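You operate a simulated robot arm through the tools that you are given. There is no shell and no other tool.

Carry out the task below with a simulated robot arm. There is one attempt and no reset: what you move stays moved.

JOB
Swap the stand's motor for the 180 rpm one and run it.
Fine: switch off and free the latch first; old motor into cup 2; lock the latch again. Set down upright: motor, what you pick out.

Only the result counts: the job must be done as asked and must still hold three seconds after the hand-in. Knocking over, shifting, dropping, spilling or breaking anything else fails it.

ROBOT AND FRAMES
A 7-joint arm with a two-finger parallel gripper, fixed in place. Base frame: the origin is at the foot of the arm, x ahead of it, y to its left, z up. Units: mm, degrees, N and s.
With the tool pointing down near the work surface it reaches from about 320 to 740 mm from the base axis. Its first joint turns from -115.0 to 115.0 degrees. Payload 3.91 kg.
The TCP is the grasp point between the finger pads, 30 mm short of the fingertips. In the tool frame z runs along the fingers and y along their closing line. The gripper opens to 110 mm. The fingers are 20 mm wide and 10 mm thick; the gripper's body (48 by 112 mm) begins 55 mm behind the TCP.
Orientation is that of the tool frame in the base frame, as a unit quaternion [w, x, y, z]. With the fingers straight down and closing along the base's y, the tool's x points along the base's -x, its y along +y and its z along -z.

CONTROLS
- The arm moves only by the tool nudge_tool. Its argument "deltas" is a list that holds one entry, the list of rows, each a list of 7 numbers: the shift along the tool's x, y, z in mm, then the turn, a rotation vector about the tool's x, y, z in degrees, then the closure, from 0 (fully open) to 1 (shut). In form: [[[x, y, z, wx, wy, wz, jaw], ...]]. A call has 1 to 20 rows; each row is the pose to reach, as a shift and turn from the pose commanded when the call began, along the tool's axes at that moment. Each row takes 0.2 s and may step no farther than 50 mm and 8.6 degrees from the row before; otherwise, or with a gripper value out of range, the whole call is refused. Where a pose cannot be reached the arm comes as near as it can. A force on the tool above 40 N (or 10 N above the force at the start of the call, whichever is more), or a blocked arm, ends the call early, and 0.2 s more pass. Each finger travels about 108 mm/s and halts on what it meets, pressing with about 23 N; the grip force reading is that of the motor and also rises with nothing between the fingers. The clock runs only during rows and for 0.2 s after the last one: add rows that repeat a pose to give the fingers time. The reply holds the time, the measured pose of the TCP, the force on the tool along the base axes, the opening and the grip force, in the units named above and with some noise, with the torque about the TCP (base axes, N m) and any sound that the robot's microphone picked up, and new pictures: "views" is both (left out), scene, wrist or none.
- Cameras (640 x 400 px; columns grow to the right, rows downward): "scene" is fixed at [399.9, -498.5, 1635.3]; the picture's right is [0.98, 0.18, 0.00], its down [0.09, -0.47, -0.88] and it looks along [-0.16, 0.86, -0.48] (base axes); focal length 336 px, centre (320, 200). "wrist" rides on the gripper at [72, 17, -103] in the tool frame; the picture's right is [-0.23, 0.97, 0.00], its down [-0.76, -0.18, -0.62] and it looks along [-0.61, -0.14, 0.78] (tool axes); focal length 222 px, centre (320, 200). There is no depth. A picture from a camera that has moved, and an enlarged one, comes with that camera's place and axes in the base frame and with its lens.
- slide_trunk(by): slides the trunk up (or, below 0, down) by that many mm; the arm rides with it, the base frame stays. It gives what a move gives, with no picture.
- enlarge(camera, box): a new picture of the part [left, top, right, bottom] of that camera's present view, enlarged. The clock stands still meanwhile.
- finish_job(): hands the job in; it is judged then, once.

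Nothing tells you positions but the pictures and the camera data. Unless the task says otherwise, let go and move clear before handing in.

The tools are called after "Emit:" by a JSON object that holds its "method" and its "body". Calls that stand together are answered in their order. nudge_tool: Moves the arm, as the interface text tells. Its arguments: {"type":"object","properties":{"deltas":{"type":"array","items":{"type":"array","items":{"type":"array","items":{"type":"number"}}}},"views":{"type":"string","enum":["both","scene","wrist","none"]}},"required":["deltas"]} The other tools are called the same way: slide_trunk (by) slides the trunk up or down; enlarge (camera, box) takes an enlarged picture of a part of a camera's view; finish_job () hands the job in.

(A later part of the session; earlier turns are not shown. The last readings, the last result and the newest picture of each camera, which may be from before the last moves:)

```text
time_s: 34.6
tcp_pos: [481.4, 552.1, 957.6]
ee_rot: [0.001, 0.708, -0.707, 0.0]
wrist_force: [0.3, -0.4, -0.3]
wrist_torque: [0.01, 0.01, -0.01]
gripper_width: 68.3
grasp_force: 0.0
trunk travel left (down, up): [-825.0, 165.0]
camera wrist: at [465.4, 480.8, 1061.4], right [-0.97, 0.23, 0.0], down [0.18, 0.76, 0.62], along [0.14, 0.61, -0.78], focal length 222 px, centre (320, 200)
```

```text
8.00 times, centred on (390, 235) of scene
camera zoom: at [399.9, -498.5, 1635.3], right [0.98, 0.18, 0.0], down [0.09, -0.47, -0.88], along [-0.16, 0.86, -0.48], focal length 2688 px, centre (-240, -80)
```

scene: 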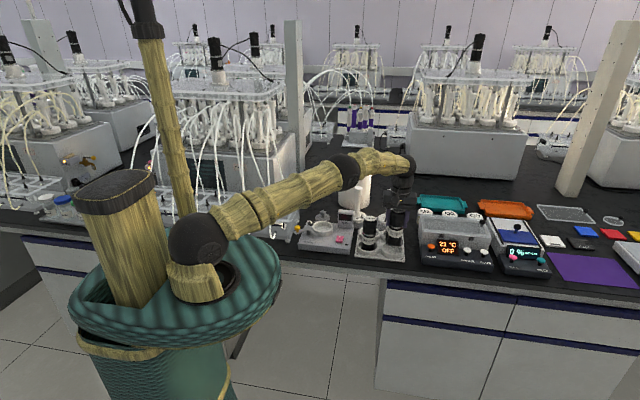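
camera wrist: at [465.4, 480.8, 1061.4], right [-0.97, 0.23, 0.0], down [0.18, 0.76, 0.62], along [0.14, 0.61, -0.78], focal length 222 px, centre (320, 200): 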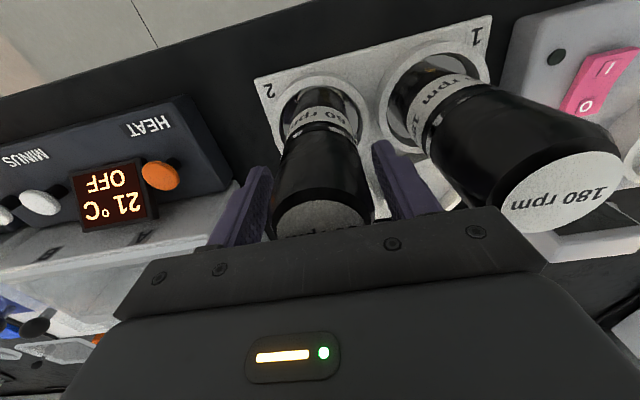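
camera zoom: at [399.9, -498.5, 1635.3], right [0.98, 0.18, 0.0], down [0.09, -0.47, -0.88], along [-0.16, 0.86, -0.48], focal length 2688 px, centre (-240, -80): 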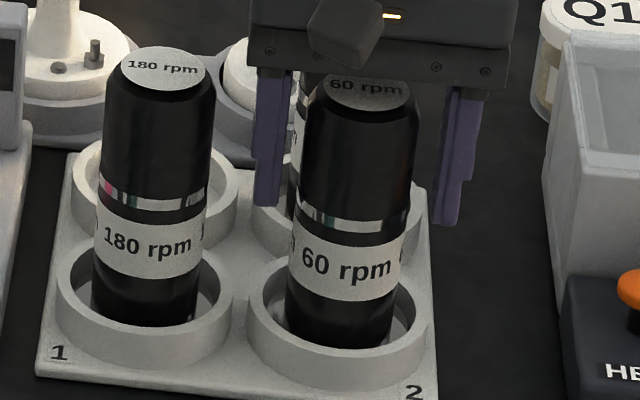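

The 60 motor stands upright in cup 2. I'll rise and move over the 180 rpm motor in cup 1.

Emit:
{"method": "nudge_tool", "body": {"deltas": [[[0, 0, -20, 0, 0, 0, 0.36], [0, 0, -60, 0, 0, 0, 0.33], [0, 0, -100, 0, 0, 0, 0.33], [0, 0, -128, 0, 0, 0, 0.33], [-3, 30, -128, 0, 0, 0, 0.33], [-6, 60, -128, 0, 0, 0, 0.33], [-8, 89, -128, 0, 0, 0, 0.33], [-8, 89, -128, 0, 0, 0, 0.33]]], "views": "both"}}

Emit:
{"method": "enlarge", "body": {"camera": "wrist", "box": [240, 80, 400, 220]}}

Emit:
{"method": "enlarge", "body": {"camera": "scene", "box": [356, 200, 412, 260]}}

```text
time_s: 36.4
tcp_pos: [393.1, 559.0, 1084.8]
ee_rot: [0.0, 0.707, -0.707, -0.001]
wrist_force: [0.5, -0.3, 0.2]
wrist_torque: [-0.04, -0.02, 0.0]
gripper_width: 73.5
grasp_force: 0.1
trunk travel left (down, up): [-825.0, 165.0]
camera wrist: at [376.8, 486.7, 1188.5], right [-0.97, 0.23, 0.0], down [0.18, 0.76, 0.62], along [0.14, 0.61, -0.78], focal length 222 px, centre (320, 200)
```

scene: 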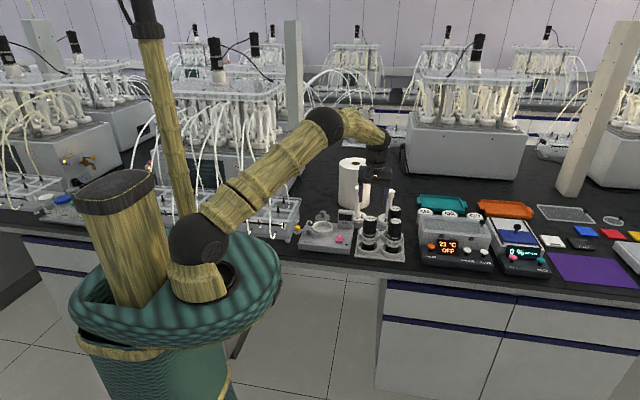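
wrist: 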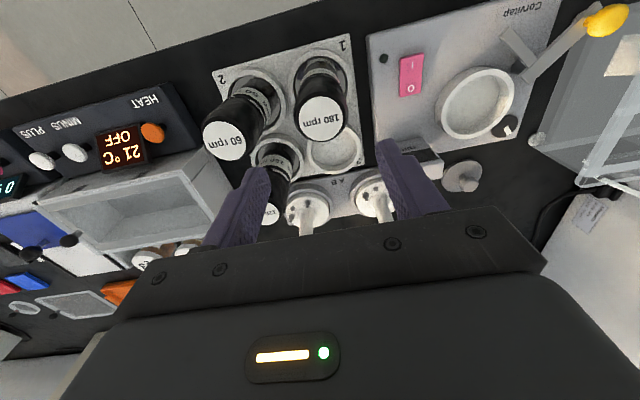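

```text
2.86 times, centred on (320, 150) of wrist
camera zoom: at [376.8, 486.7, 1188.5], right [-0.97, 0.23, 0.0], down [0.18, 0.76, 0.62], along [0.14, 0.61, -0.78], focal length 635 px, centre (320, 343)
```

zoom: 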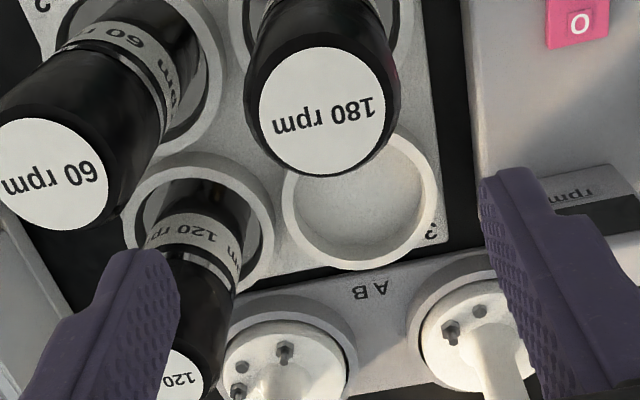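

```text
6.67 times, centred on (384, 230) of scene
camera zoom: at [399.9, -498.5, 1635.3], right [0.98, 0.18, 0.0], down [0.09, -0.47, -0.88], along [-0.16, 0.86, -0.48], focal length 2240 px, centre (-107, 0)
```

zoom: 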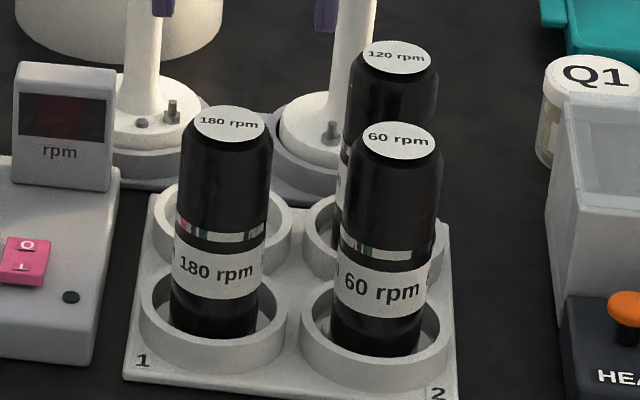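

The 180 motor's top centre is at about (391.7, 553.3, 984). I'll centre over it and descend to the same grip height I used for the 60.

Emit:
{"method": "nudge_tool", "body": {"deltas": [[[5.8, 1.3, 10, 0, 0, 0, 0.33], [5.8, 1.3, 45, 0, 0, 0, 0.33], [5.8, 1.3, 80, 0, 0, 0, 0.33], [5.8, 1.3, 110, 0, 0, 0, 0.33], [5.8, 1.3, 125, 0, 0, 0, 0.33], [5.8, 1.3, 125, 0, 0, 0, 0.33]]], "views": "wrist"}}

Emit:
{"method": "enlarge", "body": {"camera": "scene", "box": [346, 200, 402, 260]}}

Emit:
{"method": "enlarge", "body": {"camera": "wrist", "box": [240, 80, 400, 240]}}

```text
time_s: 37.8
tcp_pos: [390.8, 551.3, 961.7]
ee_rot: [0.001, 0.707, -0.707, -0.001]
wrist_force: [-0.1, 0.2, 0.2]
wrist_torque: [0.03, 0.04, 0.03]
gripper_width: 73.6
grasp_force: 0.2
trunk travel left (down, up): [-825.0, 165.0]
camera wrist: at [373.8, 481.2, 1064.2], right [-0.97, 0.23, 0.0], down [0.18, 0.76, 0.62], along [0.14, 0.61, -0.78], focal length 222 px, centre (320, 200)
```

wrist: 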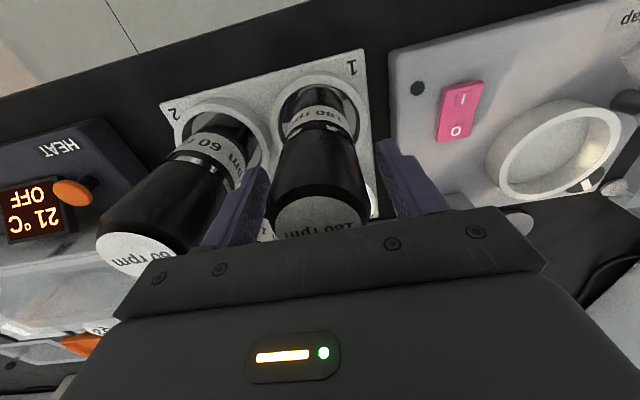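

```text
6.67 times, centred on (374, 230) of scene
camera zoom: at [399.9, -498.5, 1635.3], right [0.98, 0.18, 0.0], down [0.09, -0.47, -0.88], along [-0.16, 0.86, -0.48], focal length 2240 px, centre (-40, 0)
```

zoom: 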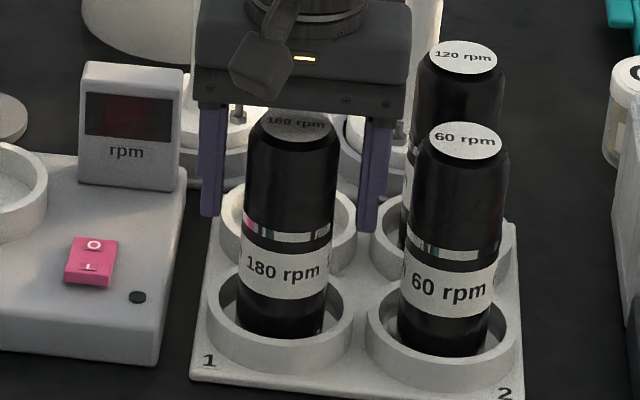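

```text
2.50 times, centred on (320, 160) of wrist
camera zoom: at [373.8, 481.2, 1064.2], right [-0.97, 0.23, 0.0], down [0.18, 0.76, 0.62], along [0.14, 0.61, -0.78], focal length 555 px, centre (320, 300)
```

zoom: 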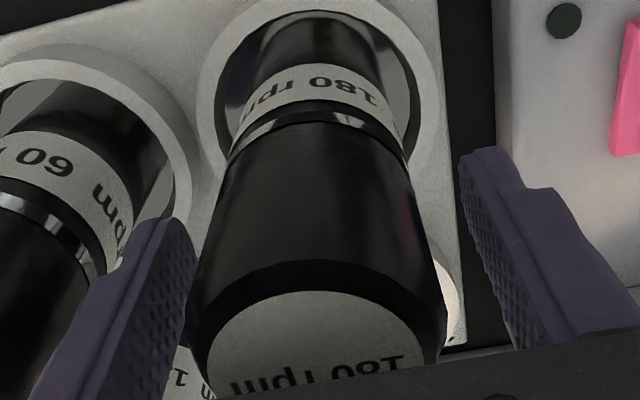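

The fingers are centred on the motor. I'll close and lift.

Emit:
{"method": "nudge_tool", "body": {"deltas": [[[0, 0, 1, 0, 0, 0, 0.5], [0, 0, 1, 0, 0, 0, 0.8], [0, 0, 1, 0, 0, 0, 1], [0, 0, 1, 0, 0, 0, 1], [0, 0, -3, 0, 0, 0, 1], [0, 0, -10, 0, 0, 0, 1], [0, 0, -25, 0, 0, 0, 1], [0, 0, -55, 0, 0, 0, 1], [0, 0, -95, 0, 0, 0, 1], [0, 0, -135, 0, 0, 0, 1], [0, 0, -175, 0, 0, 0, 1], [0, 0, -175, 0, 0, 0, 1]]], "views": "both"}}

Emit:
{"method": "enlarge", "body": {"camera": "scene", "box": [320, 160, 420, 260]}}

Emit:
{"method": "enlarge", "body": {"camera": "wrist", "box": [360, 40, 520, 160]}}

```text
time_s: 40.4
tcp_pos: [392.9, 558.2, 1138.5]
ee_rot: [0.0, -0.707, 0.708, 0.001]
wrist_force: [0.3, 0.5, -4.0]
wrist_torque: [0.0, 0.03, 0.01]
gripper_width: 49.8
grasp_force: 22.8
trunk travel left (down, up): [-825.0, 165.0]
camera wrist: at [377.5, 486.5, 1241.5], right [-0.97, 0.23, 0.0], down [0.18, 0.76, 0.62], along [0.14, 0.61, -0.78], focal length 222 px, centre (320, 200)
```

scene: 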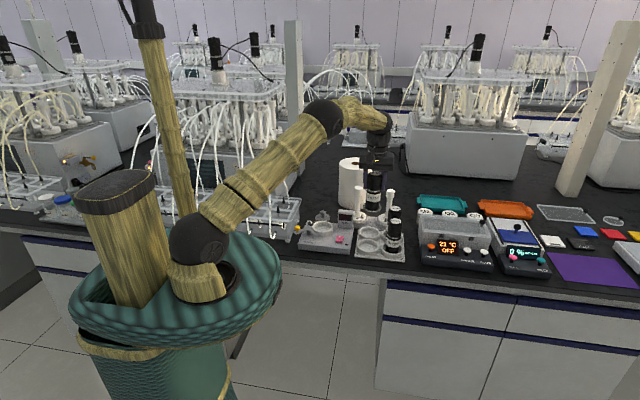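
wrist: 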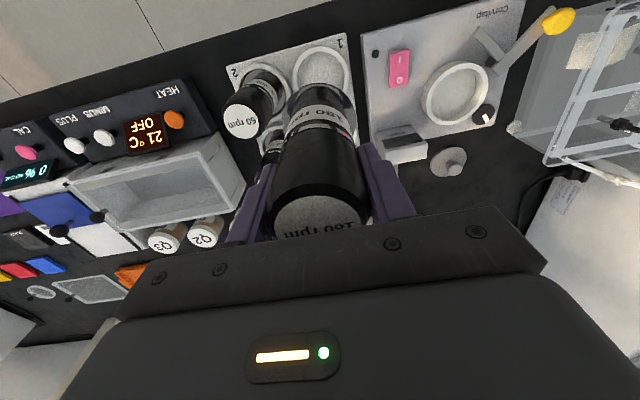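

```text
4.00 times, centred on (370, 210) of scene
camera zoom: at [399.9, -498.5, 1635.3], right [0.98, 0.18, 0.0], down [0.09, -0.47, -0.88], along [-0.16, 0.86, -0.48], focal length 1344 px, centre (120, 160)
```

zoom: 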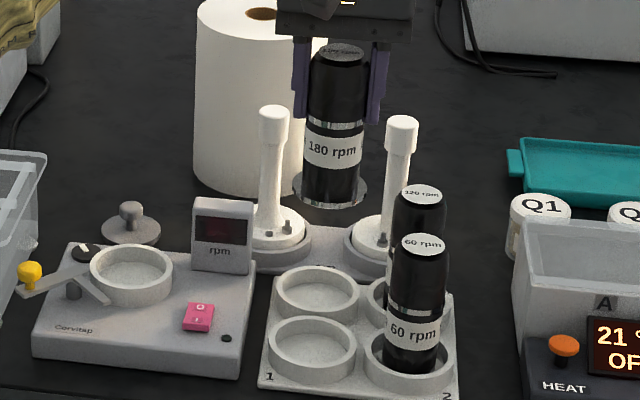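

```text
3.33 times, centred on (440, 100) of wrist
camera zoom: at [377.5, 486.5, 1241.5], right [-0.97, 0.23, 0.0], down [0.18, 0.76, 0.62], along [0.14, 0.61, -0.78], focal length 740 px, centre (-80, 533)
```

zoom: 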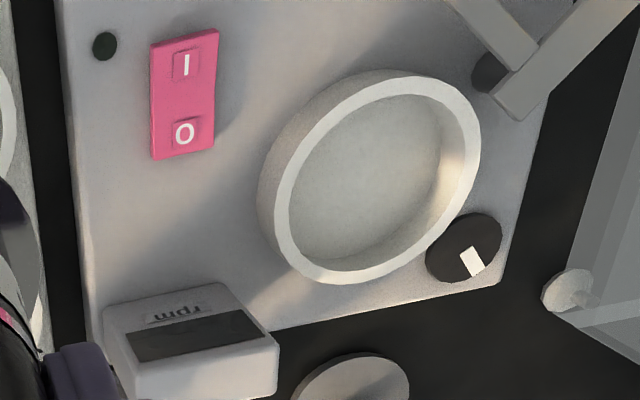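

The 180 motor is lifted cleanly. I put the stand's socket near (205, 615) with its rim at z 888. I'll carry the motor over it and stop just above the rim to line up.

Emit:
{"method": "nudge_tool", "body": {"deltas": [[[-12, 38, 0, 0, 0, 0, 1], [-24, 75, 0, 0, 0, 0, 1], [-36, 113, 0, 0, 0, 0, 1], [-48, 150, 0, 0, 0, 0, 1], [-59, 187, 0, 0, 0, 0, 1], [-59, 187, 40, 0, 0, 0, 1], [-59, 187, 80, 0, 0, 0, 1], [-59, 187, 110, 0, 0, 0, 1], [-59, 187, 120, 0, 0, 0, 1], [-59, 187, 120, 0, 0, 0, 1]]], "views": "both"}}

Emit:
{"method": "enlarge", "body": {"camera": "wrist", "box": [274, 62, 370, 122]}}

Emit:
{"method": "enlarge", "body": {"camera": "scene", "box": [304, 210, 344, 240]}}

```text
time_s: 42.6
tcp_pos: [203.6, 613.4, 1017.2]
ee_rot: [0.0, 0.707, -0.707, -0.001]
wrist_force: [-0.1, 0.1, -3.7]
wrist_torque: [-0.04, 0.01, -0.02]
gripper_width: 49.5
grasp_force: 23.2
trunk travel left (down, up): [-825.0, 165.0]
camera wrist: at [186.5, 542.3, 1120.1], right [-0.97, 0.23, 0.0], down [0.18, 0.76, 0.62], along [0.14, 0.61, -0.78], focal length 222 px, centre (320, 200)
```

scene: 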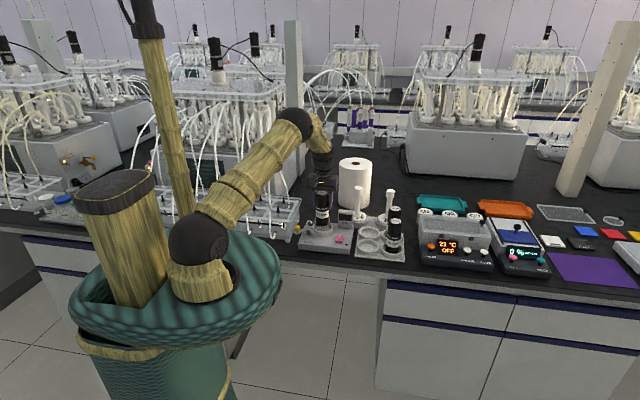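
wrist: 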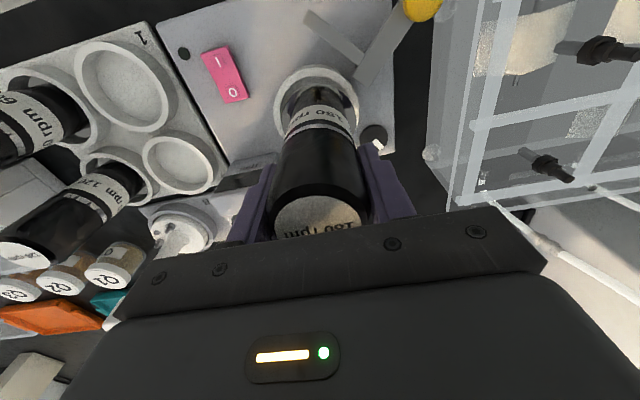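

```text
6.67 times, centred on (322, 92) of wrist
camera zoom: at [186.5, 542.3, 1120.1], right [-0.97, 0.23, 0.0], down [0.18, 0.76, 0.62], along [0.14, 0.61, -0.78], focal length 1481 px, centre (307, 920)
```

zoom: 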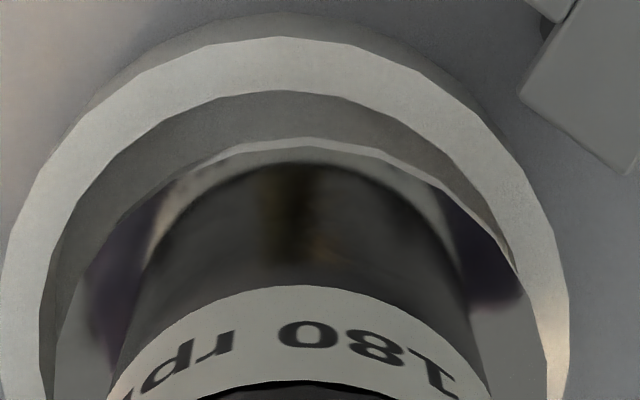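

```text
13.33 times, centred on (324, 225) of scene
camera zoom: at [399.9, -498.5, 1635.3], right [0.98, 0.18, 0.0], down [0.09, -0.47, -0.88], along [-0.16, 0.86, -0.48], focal length 4479 px, centre (267, -133)
```

zoom: 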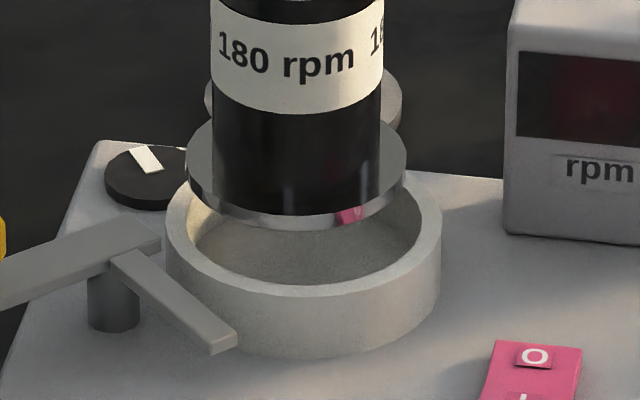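

The motor is nearly centred over the socket, needing about +2.2 mm in x. I'll correct, lower closer and check again.

Emit:
{"method": "nudge_tool", "body": {"deltas": [[[-0.2, -2.2, 0, 0, 0, 0, 1], [-0.2, -2.2, 7, 0, 0, 0, 1], [-0.2, -2.2, 14, 0, 0, 0, 1], [-0.2, -2.2, 14, 0, 0, 0, 1]]], "views": "none"}}

Emit:
{"method": "enlarge", "body": {"camera": "wrist", "box": [274, 62, 370, 122]}}

Emit:
{"method": "enlarge", "body": {"camera": "scene", "box": [304, 210, 344, 240]}}

```text
time_s: 43.6
tcp_pos: [207.4, 614.5, 1003.0]
ee_rot: [0.001, 0.708, -0.706, -0.001]
wrist_force: [-0.6, 0.1, -4.2]
wrist_torque: [0.01, -0.02, 0.02]
gripper_width: 49.8
grasp_force: 22.4
trunk travel left (down, up): [-825.0, 165.0]
```

```text
6.67 times, centred on (322, 92) of wrist
camera zoom: at [189.9, 543.1, 1106.0], right [-0.97, 0.23, 0.0], down [0.18, 0.76, 0.62], along [0.14, 0.61, -0.78], focal length 1481 px, centre (307, 920)
```

zoom: 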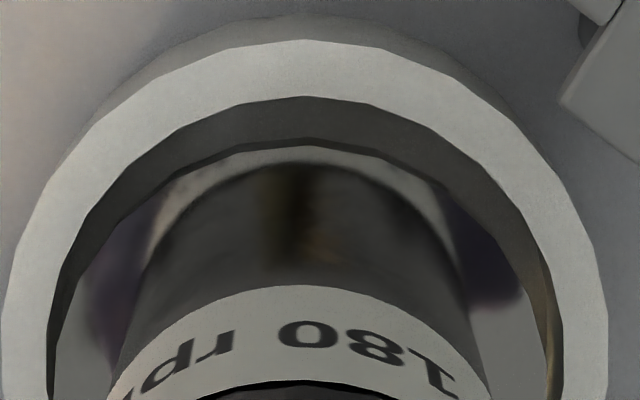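

```text
13.33 times, centred on (324, 225) of scene
camera zoom: at [399.9, -498.5, 1635.3], right [0.98, 0.18, 0.0], down [0.09, -0.47, -0.88], along [-0.16, 0.86, -0.48], focal length 4479 px, centre (267, -133)
```

zoom: 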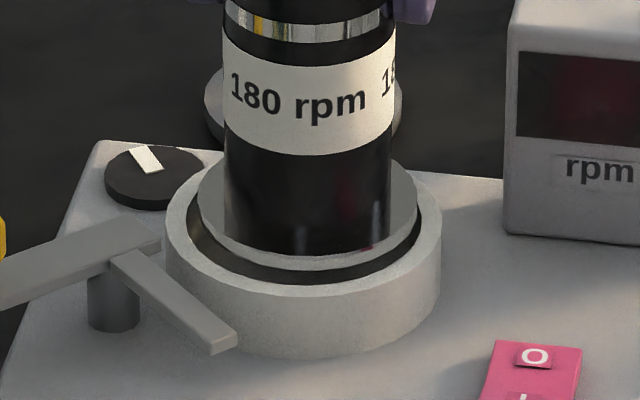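

The alignment is within about 1 mm. I'll fine-tune it and lower into the socket in small steps.

Emit:
{"method": "nudge_tool", "body": {"deltas": [[[1, 0.6, 0, 0, 0, 0, 1], [1, 0.6, 3, 0, 0, 0, 1], [1, 0.6, 6, 0, 0, 0, 1], [1, 0.6, 9, 0, 0, 0, 1], [1, 0.6, 11, 0, 0, 0, 1], [1, 0.6, 13, 0, 0, 0, 1], [1, 0.6, 13, 0, 0, 0, 1]]], "views": "none"}}

Emit:
{"method": "enlarge", "body": {"camera": "wrist", "box": [274, 62, 370, 122]}}

Emit:
{"method": "enlarge", "body": {"camera": "scene", "box": [304, 210, 344, 240]}}

```text
time_s: 45.2
tcp_pos: [205.5, 612.5, 989.0]
ee_rot: [0.0, -0.707, 0.707, 0.001]
wrist_force: [0.0, 0.2, -4.0]
wrist_torque: [0.02, -0.03, -0.01]
gripper_width: 49.8
grasp_force: 23.1
trunk travel left (down, up): [-825.0, 165.0]
```

```text
6.67 times, centred on (322, 92) of wrist
camera zoom: at [189.1, 541.6, 1091.8], right [-0.97, 0.23, 0.0], down [0.18, 0.76, 0.62], along [0.14, 0.61, -0.78], focal length 1481 px, centre (307, 920)
```

zoom: 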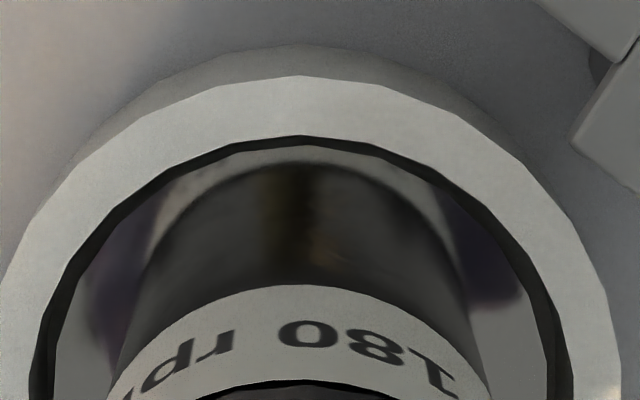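

```text
13.33 times, centred on (324, 225) of scene
camera zoom: at [399.9, -498.5, 1635.3], right [0.98, 0.18, 0.0], down [0.09, -0.47, -0.88], along [-0.16, 0.86, -0.48], focal length 4479 px, centre (267, -133)
```

zoom: 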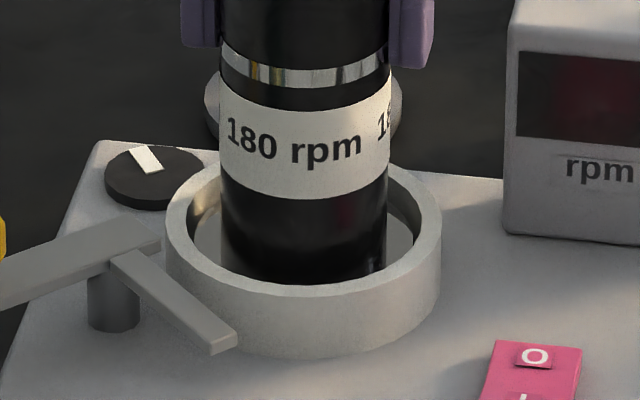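

The flange is inside the socket, centred and free of contact. I'll lower the last few millimetres to the floor.

Emit:
{"method": "nudge_tool", "body": {"deltas": [[[0, 0, 1.5, 0, 0, 0, 1], [0, 0, 3, 0, 0, 0, 1], [0, 0, 4.5, 0, 0, 0, 1], [0, 0, 6, 0, 0, 0, 1], [0, 0, 7.5, 0, 0, 0, 1], [0, 0, 8.5, 0, 0, 0, 1], [0, 0, 8.5, 0, 0, 0, 1]]], "views": "none"}}

Emit:
{"method": "enlarge", "body": {"camera": "scene", "box": [304, 210, 344, 240]}}

```text
time_s: 46.8
tcp_pos: [205.5, 613.2, 984.0]
ee_rot: [0.002, -0.707, 0.707, 0.002]
wrist_force: [2.7, 2.9, 20.9]
wrist_torque: [-0.04, -0.22, 0.05]
gripper_width: 49.6
grasp_force: 23.2
trunk travel left (down, up): [-825.0, 165.0]
```

```text
13.33 times, centred on (324, 225) of scene
camera zoom: at [399.9, -498.5, 1635.3], right [0.98, 0.18, 0.0], down [0.09, -0.47, -0.88], along [-0.16, 0.86, -0.48], focal length 4479 px, centre (267, -133)
```

zoom: 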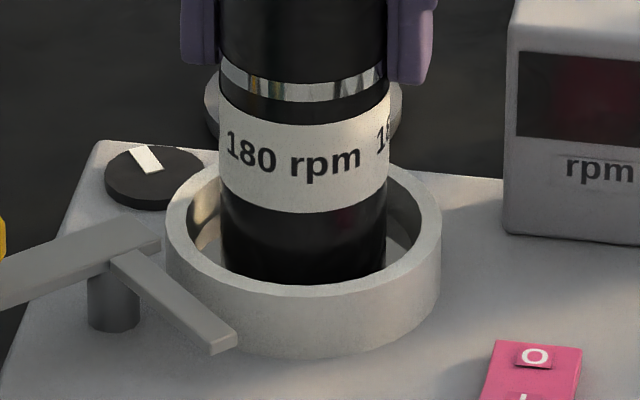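

It is seated, with the label height matching where the 60 motor sat. I'll relax the push, release and rise.

Emit:
{"method": "nudge_tool", "body": {"deltas": [[[0, 0, -2, 0, 0, 0, 1], [0, 0, -4, 0, 0, 0, 1], [0, 0, -4, 0, 0, 0, 0.5], [0, 0, -4, 0, 0, 0, 0.36], [0, 0, -4, 0, 0, 0, 0.35], [0, 0, -20, 0, 0, 0, 0.35], [0, 0, -60, 0, 0, 0, 0.35], [0, 0, -100, 0, 0, 0, 0.35], [0, 0, -100, 0, 0, 0, 0.35]]], "views": "wrist"}}

Emit:
{"method": "enlarge", "body": {"camera": "scene", "box": [300, 190, 364, 254]}}

Emit:
{"method": "enlarge", "body": {"camera": "wrist", "box": [240, 40, 440, 200]}}

```text
time_s: 48.8
tcp_pos: [203.3, 612.5, 1083.2]
ee_rot: [0.001, 0.707, -0.707, -0.001]
wrist_force: [0.4, -0.7, -0.3]
wrist_torque: [0.01, 0.01, -0.01]
gripper_width: 71.2
grasp_force: 0.0
trunk travel left (down, up): [-825.0, 165.0]
camera wrist: at [187.1, 541.4, 1185.2], right [-0.97, 0.23, 0.0], down [0.18, 0.76, 0.62], along [0.14, 0.61, -0.78], focal length 222 px, centre (320, 200)
```

wrist: 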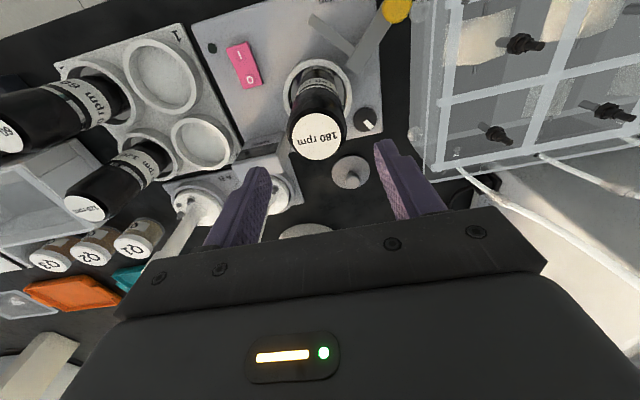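

```text
6.25 times, centred on (332, 222) of scene
camera zoom: at [399.9, -498.5, 1635.3], right [0.98, 0.18, 0.0], down [0.09, -0.47, -0.88], along [-0.16, 0.86, -0.48], focal length 2100 px, centre (245, 62)
```

zoom: 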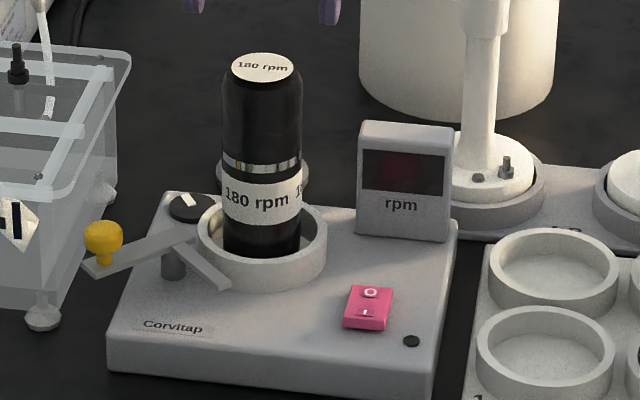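

```text
2.50 times, centred on (340, 120) of wrist
camera zoom: at [187.1, 541.4, 1185.2], right [-0.97, 0.23, 0.0], down [0.18, 0.76, 0.62], along [0.14, 0.61, -0.78], focal length 555 px, centre (270, 400)
```

zoom: 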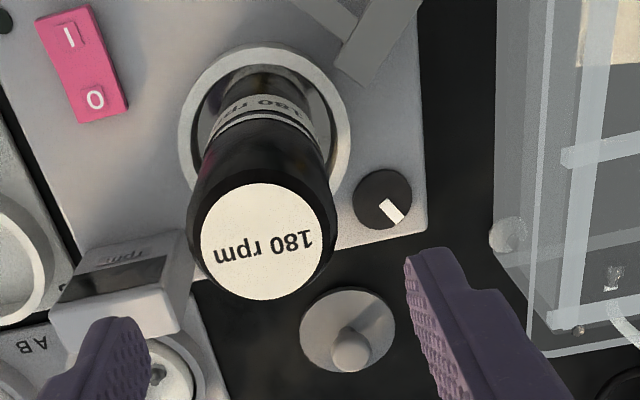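

The 180 motor is seated upright. Next I'll lock the latch, coming in with the same tilted pose and closed fingers to push the lever's arm back toward the motor from its inner side.

Emit:
{"method": "nudge_tool", "body": {"deltas": [[[45, 0, 0, 0, 0, 0, 0.6], [90, 0, 0, 0, -7.5, 0, 1], [122, 20, 20, 0, -15, 0, 1], [122, 37, 50, 0, -22.5, 0, 1], [122, 37, 85, 0, -30, 0, 1], [122, 37, 119, 0, -30, 0, 1], [122, 37, 119, 0, -30, 0, 1]]], "views": "wrist"}}

Emit:
{"method": "enlarge", "body": {"camera": "wrist", "box": [260, 80, 400, 220]}}

Emit:
{"method": "enlarge", "body": {"camera": "scene", "box": [300, 190, 364, 254]}}

```text
time_s: 50.4
tcp_pos: [169.1, 492.1, 960.8]
ee_rot: [-0.183, 0.683, -0.682, -0.184]
wrist_force: [0.3, -0.9, 1.1]
wrist_torque: [0.04, 0.01, 0.01]
gripper_width: 0.2
grasp_force: 23.4
trunk travel left (down, up): [-825.0, 165.0]
camera wrist: at [153.8, 378.2, 1013.6], right [-0.97, 0.2, 0.11], down [0.18, 0.35, 0.92], along [0.14, 0.92, -0.37], focal length 222 px, centre (320, 200)
```

wrist: 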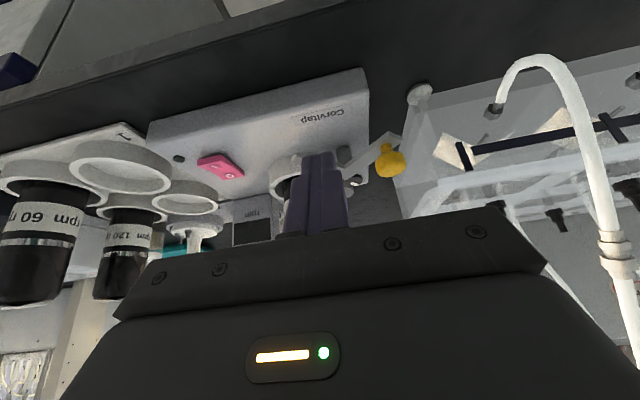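

```text
2.86 times, centred on (330, 150) of wrist
camera zoom: at [153.8, 378.2, 1013.6], right [-0.97, 0.2, 0.11], down [0.18, 0.35, 0.92], along [0.14, 0.92, -0.37], focal length 635 px, centre (291, 343)
```

zoom: 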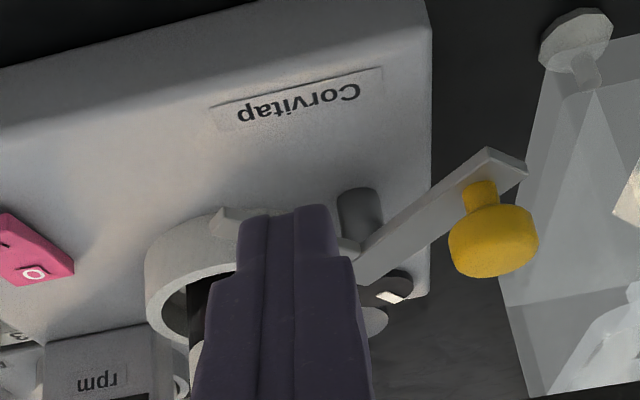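

```text
6.25 times, centred on (332, 222) of scene
camera zoom: at [399.9, -498.5, 1635.3], right [0.98, 0.18, 0.0], down [0.09, -0.47, -0.88], along [-0.16, 0.86, -0.48], focal length 2100 px, centre (245, 62)
```

zoom: 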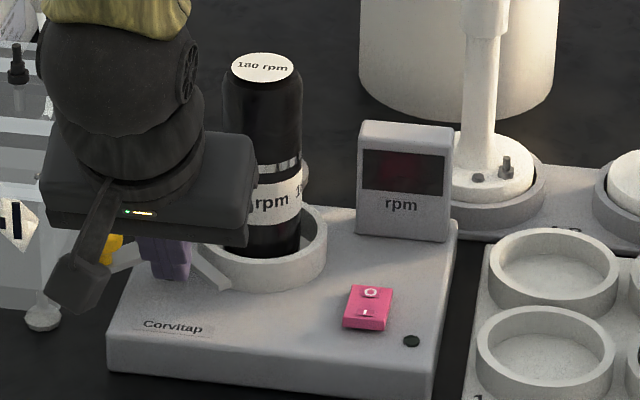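

The pose is good. I'll move in to just in front of the lever's arm.

Emit:
{"method": "nudge_tool", "body": {"deltas": [[[0, 6, 20, 0, 0, 0, 1], [0, 6, 40, 0, 0, 0, 1], [0.3, 6, 50, 0, 0, 0, 1], [0.3, 6, 56, 0, 0, 0, 1], [0.3, 6, 56, 0, 0, 0, 1]]], "views": "wrist"}}

Emit:
{"method": "enlarge", "body": {"camera": "wrist", "box": [260, 80, 400, 220]}}

Emit:
{"method": "enlarge", "body": {"camera": "scene", "box": [304, 215, 344, 245]}}

```text
time_s: 51.6
tcp_pos: [163.2, 518.6, 914.1]
ee_rot: [0.183, -0.683, 0.683, 0.183]
wrist_force: [0.4, -0.2, 0.6]
wrist_torque: [0.01, 0.0, 0.02]
gripper_width: 0.0
grasp_force: 23.0
trunk travel left (down, up): [-825.0, 165.0]
camera wrist: at [145.9, 405.9, 966.1], right [-0.97, 0.2, 0.11], down [0.18, 0.35, 0.92], along [0.14, 0.92, -0.37], focal length 222 px, centre (320, 200)
```

wrist: 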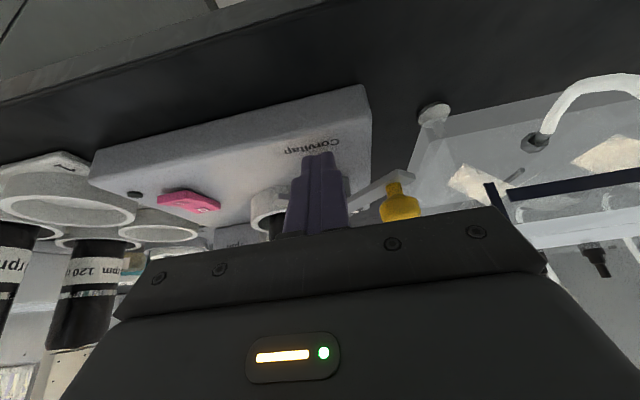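

```text
2.86 times, centred on (330, 150) of wrist
camera zoom: at [145.9, 405.9, 966.1], right [-0.97, 0.2, 0.11], down [0.18, 0.35, 0.92], along [0.14, 0.92, -0.37], focal length 635 px, centre (291, 343)
```

zoom: 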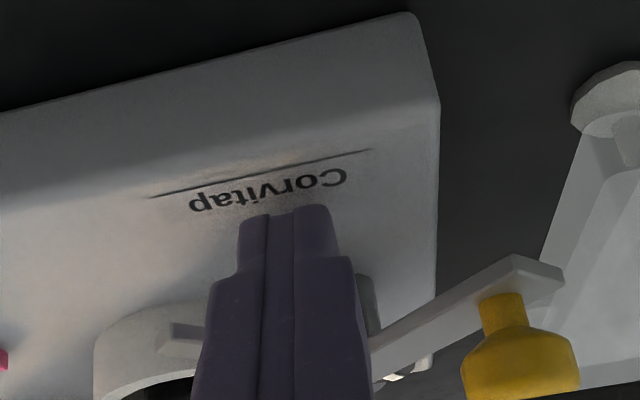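

```text
13.33 times, centred on (324, 230) of scene
camera zoom: at [399.9, -498.5, 1635.3], right [0.98, 0.18, 0.0], down [0.09, -0.47, -0.88], along [-0.16, 0.86, -0.48], focal length 4479 px, centre (267, -200)
```

zoom: 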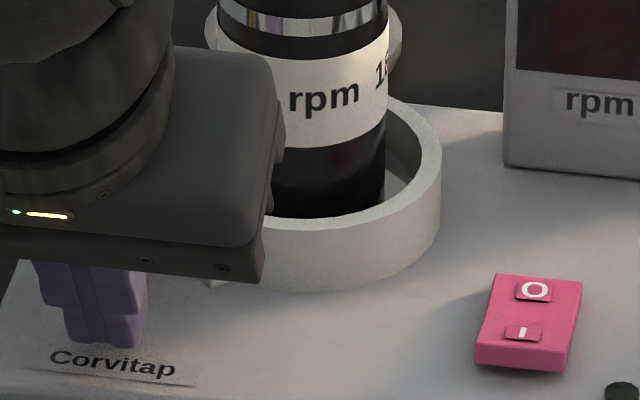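

The finger is in the lever's inner corner. I'll push the arm counter-clockwise along the arc toward the locked position.

Emit:
{"method": "nudge_tool", "body": {"deltas": [[[-1.6, -7.6, 0.9, 0, 0, 0, 1], [-4.2, -14.2, 2.4, 0, 0, 0, 1], [-7.4, -20.4, 4.3, 0, 0, 0, 1], [-11.5, -25.9, 6.7, 0, 0, 0, 1], [-16.2, -30.8, 9.4, 0, 0, 0, 1]]], "views": "wrist"}}

Emit:
{"method": "enlarge", "body": {"camera": "wrist", "box": [260, 80, 440, 220]}}

Emit:
{"method": "enlarge", "body": {"camera": "scene", "box": [300, 190, 364, 254]}}

```text
time_s: 52.8
tcp_pos: [193.6, 537.7, 912.7]
ee_rot: [-0.182, 0.684, -0.682, -0.184]
wrist_force: [-0.9, -0.8, 0.5]
wrist_torque: [0.02, 0.02, -0.02]
gripper_width: 0.0
grasp_force: 23.2
trunk travel left (down, up): [-825.0, 165.0]
camera wrist: at [177.0, 424.3, 965.9], right [-0.97, 0.2, 0.12], down [0.18, 0.35, 0.92], along [0.14, 0.92, -0.37], focal length 222 px, centre (320, 200)
```

wrist: 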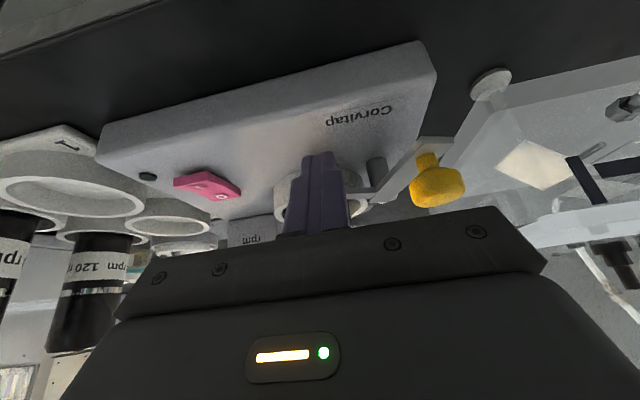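

```text
2.86 times, centred on (350, 150) of wrist
camera zoom: at [177.0, 424.3, 965.9], right [-0.97, 0.2, 0.12], down [0.18, 0.35, 0.92], along [0.14, 0.92, -0.37], focal length 635 px, centre (234, 343)
```

zoom: 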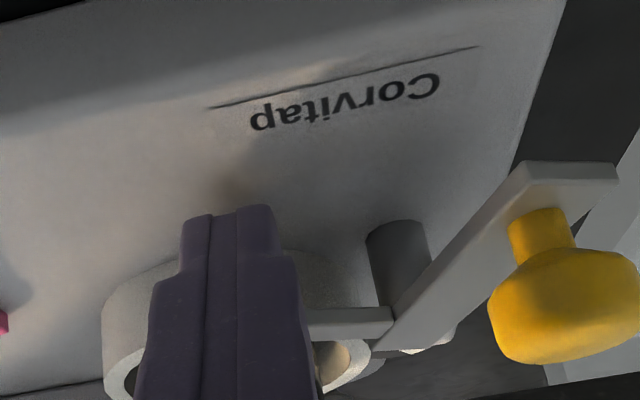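

```text
6.25 times, centred on (332, 222) of scene
camera zoom: at [399.9, -498.5, 1635.3], right [0.98, 0.18, 0.0], down [0.09, -0.47, -0.88], along [-0.16, 0.86, -0.48], focal length 2100 px, centre (245, 62)
```

zoom: 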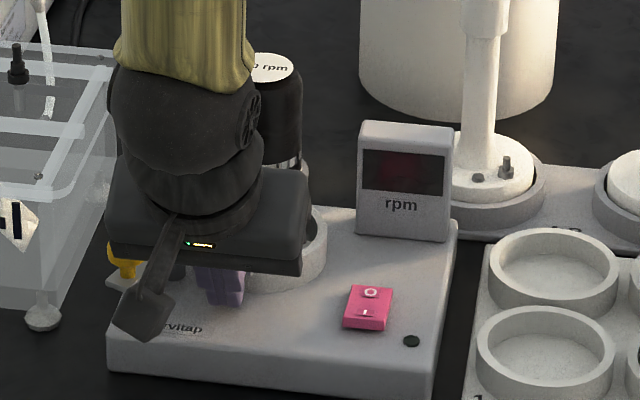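

The lever is moving freely. I'll push a bit further, then back away and look at how far it has turned.

Emit:
{"method": "nudge_tool", "body": {"deltas": [[[-2.1, -2, 1.2, 0, 0, 0, 1], [-4.2, -4, 2.4, 0, 0, 0, 1], [-4.2, -4, 2.4, 0, 0, 0, 1], [6, -2, -8, 0, 0, 0, 1], [6, -2, -40, 0, 0, 0, 1], [6, -2, -75, 0, 0, 0, 1], [6, -2, -75, 0, 0, 0, 1]]], "views": "wrist"}}

Emit:
{"method": "enlarge", "body": {"camera": "wrist", "box": [260, 80, 440, 220]}}

Emit:
{"method": "enlarge", "body": {"camera": "scene", "box": [300, 190, 364, 254]}}

```text
time_s: 54.4
tcp_pos: [196.2, 494.1, 973.1]
ee_rot: [0.183, -0.683, 0.683, 0.184]
wrist_force: [0.6, -0.4, 0.0]
wrist_torque: [-0.01, -0.03, 0.04]
gripper_width: 0.2
grasp_force: 22.3
trunk travel left (down, up): [-825.0, 165.0]
camera wrist: at [180.1, 379.9, 1026.6], right [-0.97, 0.2, 0.12], down [0.18, 0.35, 0.92], along [0.14, 0.92, -0.37], focal length 222 px, centre (320, 200)
```

wrist: 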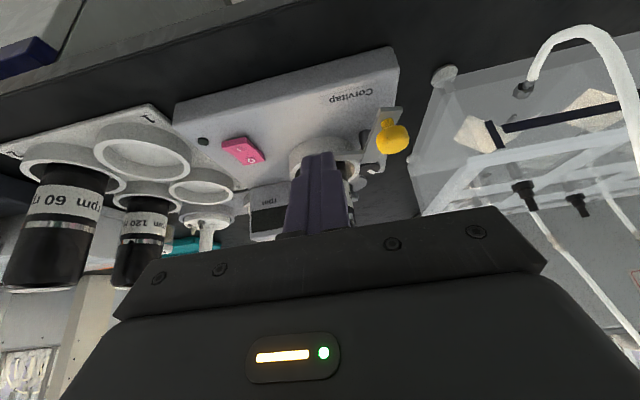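

```text
2.86 times, centred on (350, 150) of wrist
camera zoom: at [180.1, 379.9, 1026.6], right [-0.97, 0.2, 0.12], down [0.18, 0.35, 0.92], along [0.14, 0.92, -0.37], focal length 635 px, centre (234, 343)
```

zoom: 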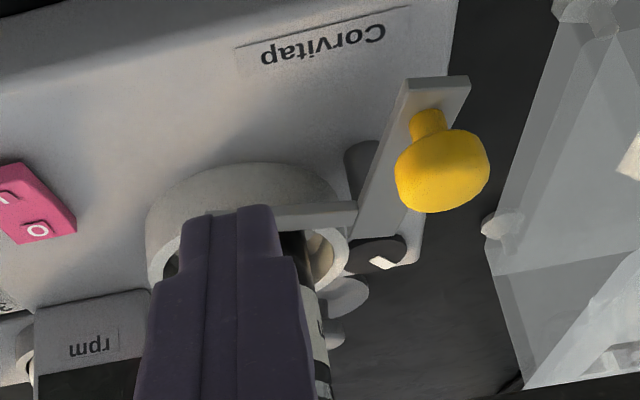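

```text
6.25 times, centred on (332, 222) of scene
camera zoom: at [399.9, -498.5, 1635.3], right [0.98, 0.18, 0.0], down [0.09, -0.47, -0.88], along [-0.16, 0.86, -0.48], focal length 2100 px, centre (245, 62)
```

zoom: 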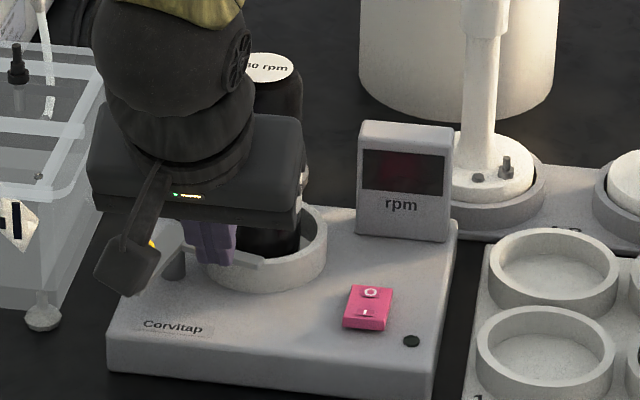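

The lever is now about 15° short of locked. I'll go to the left side of the knob, with room to the tank, for the final push to the right.

Emit:
{"method": "nudge_tool", "body": {"deltas": [[[2, 44, -3, 0, 0, 0, 1], [5, 88, -3, 0, 0, 0, 1], [1, 88, 20, 0, 0, 0, 1], [-4, 88, 45, 0, 0, 0, 1], [-8.5, 88, 67, 0, 0, 0, 1], [-8.5, 88, 67, 0, 0, 0, 1]]], "views": "both"}}

Emit:
{"method": "enlarge", "body": {"camera": "wrist", "box": [240, 80, 420, 220]}}

Emit:
{"method": "enlarge", "body": {"camera": "scene", "box": [290, 190, 354, 254]}}

```text
time_s: 55.8
tcp_pos: [107.4, 529.4, 918.9]
ee_rot: [-0.176, 0.685, -0.684, -0.178]
wrist_force: [0.0, -16.1, 3.6]
wrist_torque: [0.12, 0.04, 0.14]
gripper_width: 0.0
grasp_force: 23.0
trunk travel left (down, up): [-825.0, 165.0]
stopped in row 6: the force on the tool passed its limit at 45 N (the readings are from after the stop); the commanded pose is now the measured one
camera wrist: at [91.7, 415.9, 974.9], right [-0.97, 0.2, 0.11], down [0.18, 0.36, 0.91], along [0.14, 0.91, -0.39], focal length 222 px, centre (320, 200)
```

scene: 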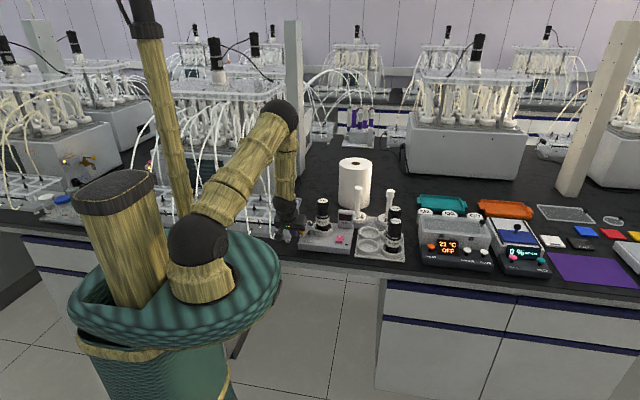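
wrist: 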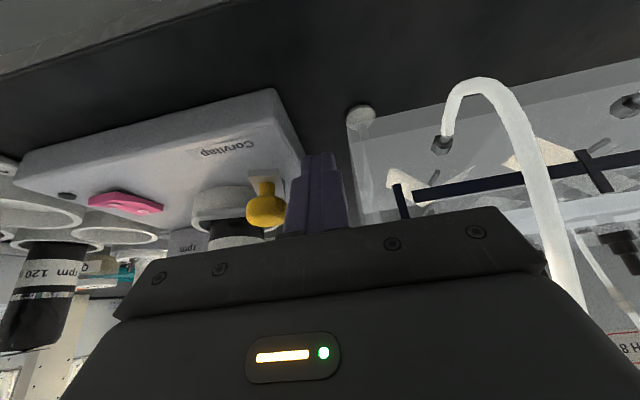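

```text
2.86 times, centred on (330, 150) of wrist
camera zoom: at [91.7, 415.9, 974.9], right [-0.97, 0.2, 0.11], down [0.18, 0.36, 0.91], along [0.14, 0.91, -0.39], focal length 635 px, centre (291, 343)
```

zoom: 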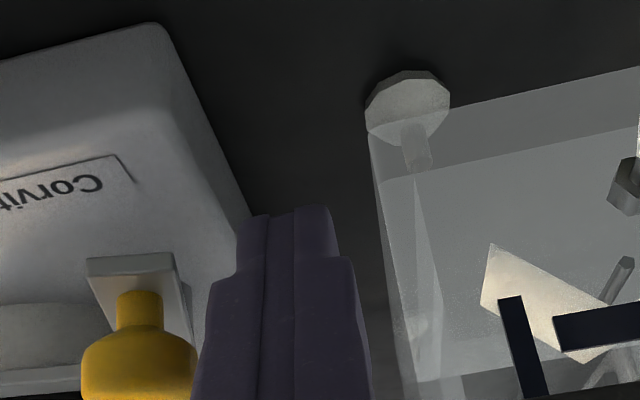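

```text
6.25 times, centred on (322, 222) of scene
camera zoom: at [399.9, -498.5, 1635.3], right [0.98, 0.18, 0.0], down [0.09, -0.47, -0.88], along [-0.16, 0.86, -0.48], focal length 2100 px, centre (308, 62)
```

zoom: 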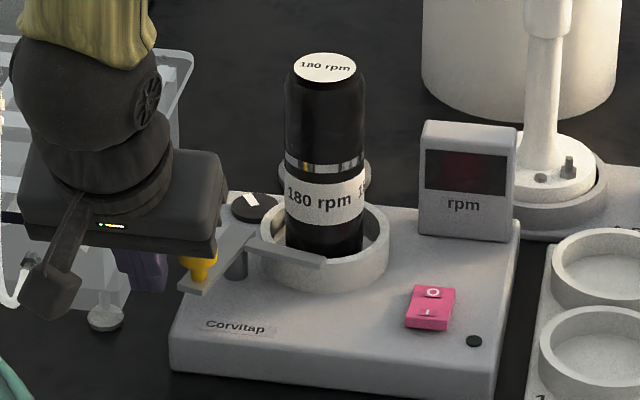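

The finger's left side touched the tank's lid corner, near (97, 537, 919). I'll back straight away and check that the tank didn't move.

Emit:
{"method": "nudge_tool", "body": {"deltas": [[[9, 0, -5, 0, 0, 0, 1], [26, 0, -15, 0, 0, 0, 1], [26, 0, -50, 0, 0, 0, 1], [26, -40, -80, 0, 0, 0, 1], [26, -80, -80, 0, 0, 0, 1], [26, -80, -80, 0, 0, 0, 1]]], "views": "both"}}

Emit:
{"method": "enlarge", "body": {"camera": "scene", "box": [220, 150, 340, 260]}}

Emit:
{"method": "enlarge", "body": {"camera": "scene", "box": [300, 190, 364, 254]}}

```text
time_s: 57.2
tcp_pos: [184.0, 471.2, 979.3]
ee_rot: [-0.177, 0.685, -0.683, -0.18]
wrist_force: [-0.3, 0.1, -0.2]
wrist_torque: [0.0, -0.02, 0.01]
gripper_width: 0.0
grasp_force: 22.7
trunk travel left (down, up): [-825.0, 165.0]
camera wrist: at [167.8, 358.5, 1034.3], right [-0.97, 0.2, 0.11], down [0.18, 0.36, 0.92], along [0.14, 0.91, -0.39], focal length 222 px, centre (320, 200)
```

scene: 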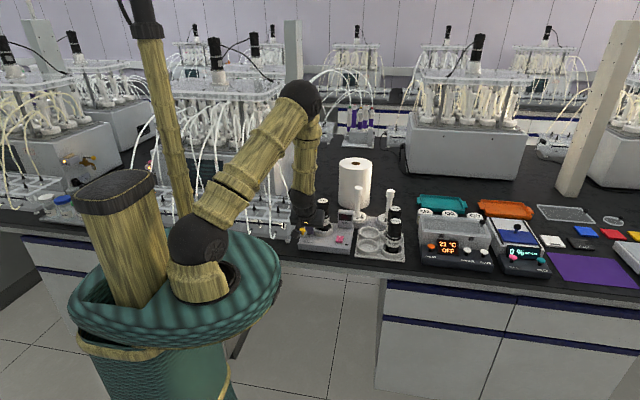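
wrist: 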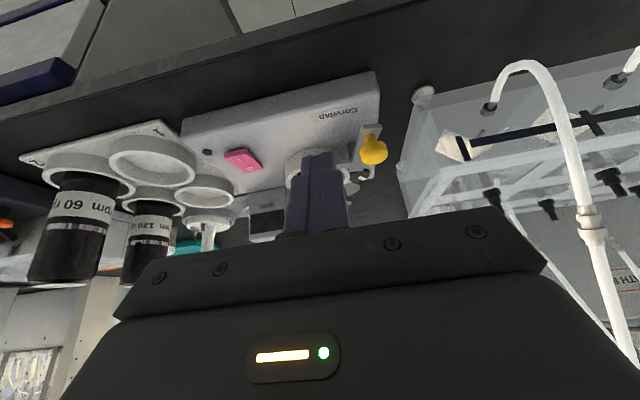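

```text
3.64 times, centred on (280, 205) of scene
camera zoom: at [399.9, -498.5, 1635.3], right [0.98, 0.18, 0.0], down [0.09, -0.47, -0.88], along [-0.16, 0.86, -0.48], focal length 1222 px, centre (466, 182)
```

zoom: 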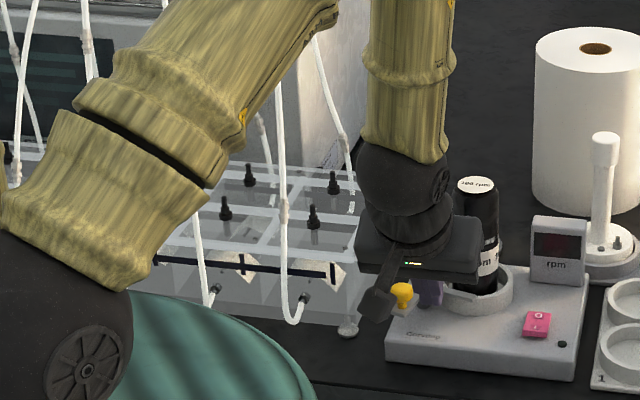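

```text
6.25 times, centred on (332, 222) of scene
camera zoom: at [399.9, -498.5, 1635.3], right [0.98, 0.18, 0.0], down [0.09, -0.47, -0.88], along [-0.16, 0.86, -0.48], focal length 2100 px, centre (245, 62)
```

zoom: 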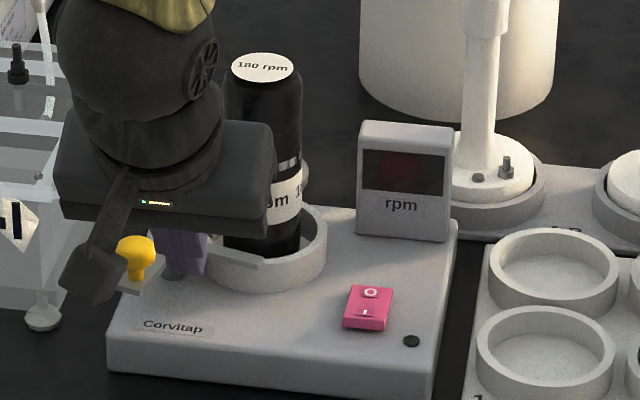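

The tank and everything else are unmoved. I'll approach the knob's left side again, slightly more to the right and less deep, to stay clear of the tank.

Emit:
{"method": "nudge_tool", "body": {"deltas": [[[-4, 35, 10, 0, 0, 0, 1], [-7.8, 69, 20.4, 0, 0, 0, 1], [-11, 69, 40, 0, 0, 0, 1], [-15, 69, 60, 0, 0, 0, 1], [-18.4, 69, 79, 0, 0, 0, 1], [-18.4, 69, 79, 0, 0, 0, 1]]], "views": "wrist"}}

Emit:
{"method": "enlarge", "body": {"camera": "wrist", "box": [240, 80, 420, 220]}}

Emit:
{"method": "enlarge", "body": {"camera": "scene", "box": [290, 190, 354, 254]}}

```text
time_s: 58.6
tcp_pos: [119.2, 526.5, 917.0]
ee_rot: [-0.178, 0.685, -0.684, -0.18]
wrist_force: [-0.5, -0.3, -0.4]
wrist_torque: [-0.01, 0.0, -0.01]
gripper_width: 0.0
grasp_force: 23.1
trunk travel left (down, up): [-825.0, 165.0]
camera wrist: at [103.4, 412.5, 971.2], right [-0.97, 0.2, 0.11], down [0.18, 0.36, 0.92], along [0.14, 0.91, -0.38], focal length 222 px, centre (320, 200)
```

wrist: 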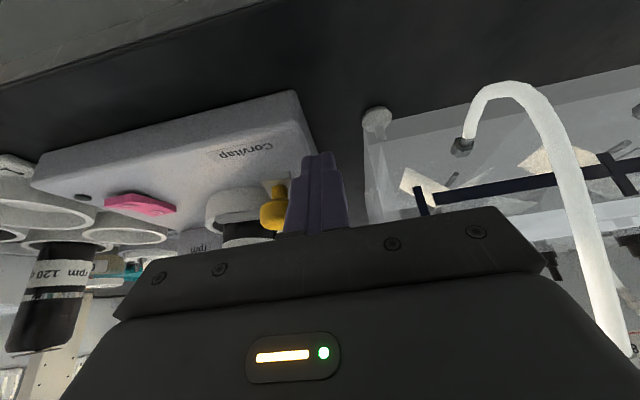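

```text
2.86 times, centred on (330, 150) of wrist
camera zoom: at [103.4, 412.5, 971.2], right [-0.97, 0.2, 0.11], down [0.18, 0.36, 0.92], along [0.14, 0.91, -0.38], focal length 635 px, centre (291, 343)
```

zoom: 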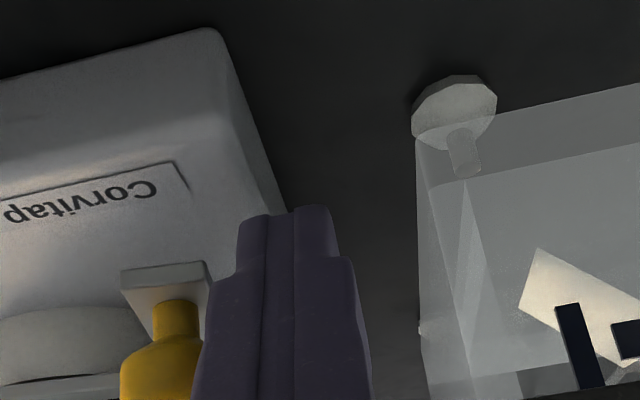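

```text
6.25 times, centred on (322, 222) of scene
camera zoom: at [399.9, -498.5, 1635.3], right [0.98, 0.18, 0.0], down [0.09, -0.47, -0.88], along [-0.16, 0.86, -0.48], focal length 2100 px, centre (308, 62)
```

zoom: 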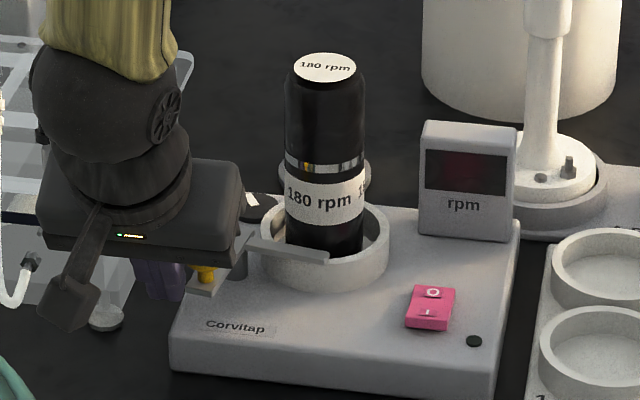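

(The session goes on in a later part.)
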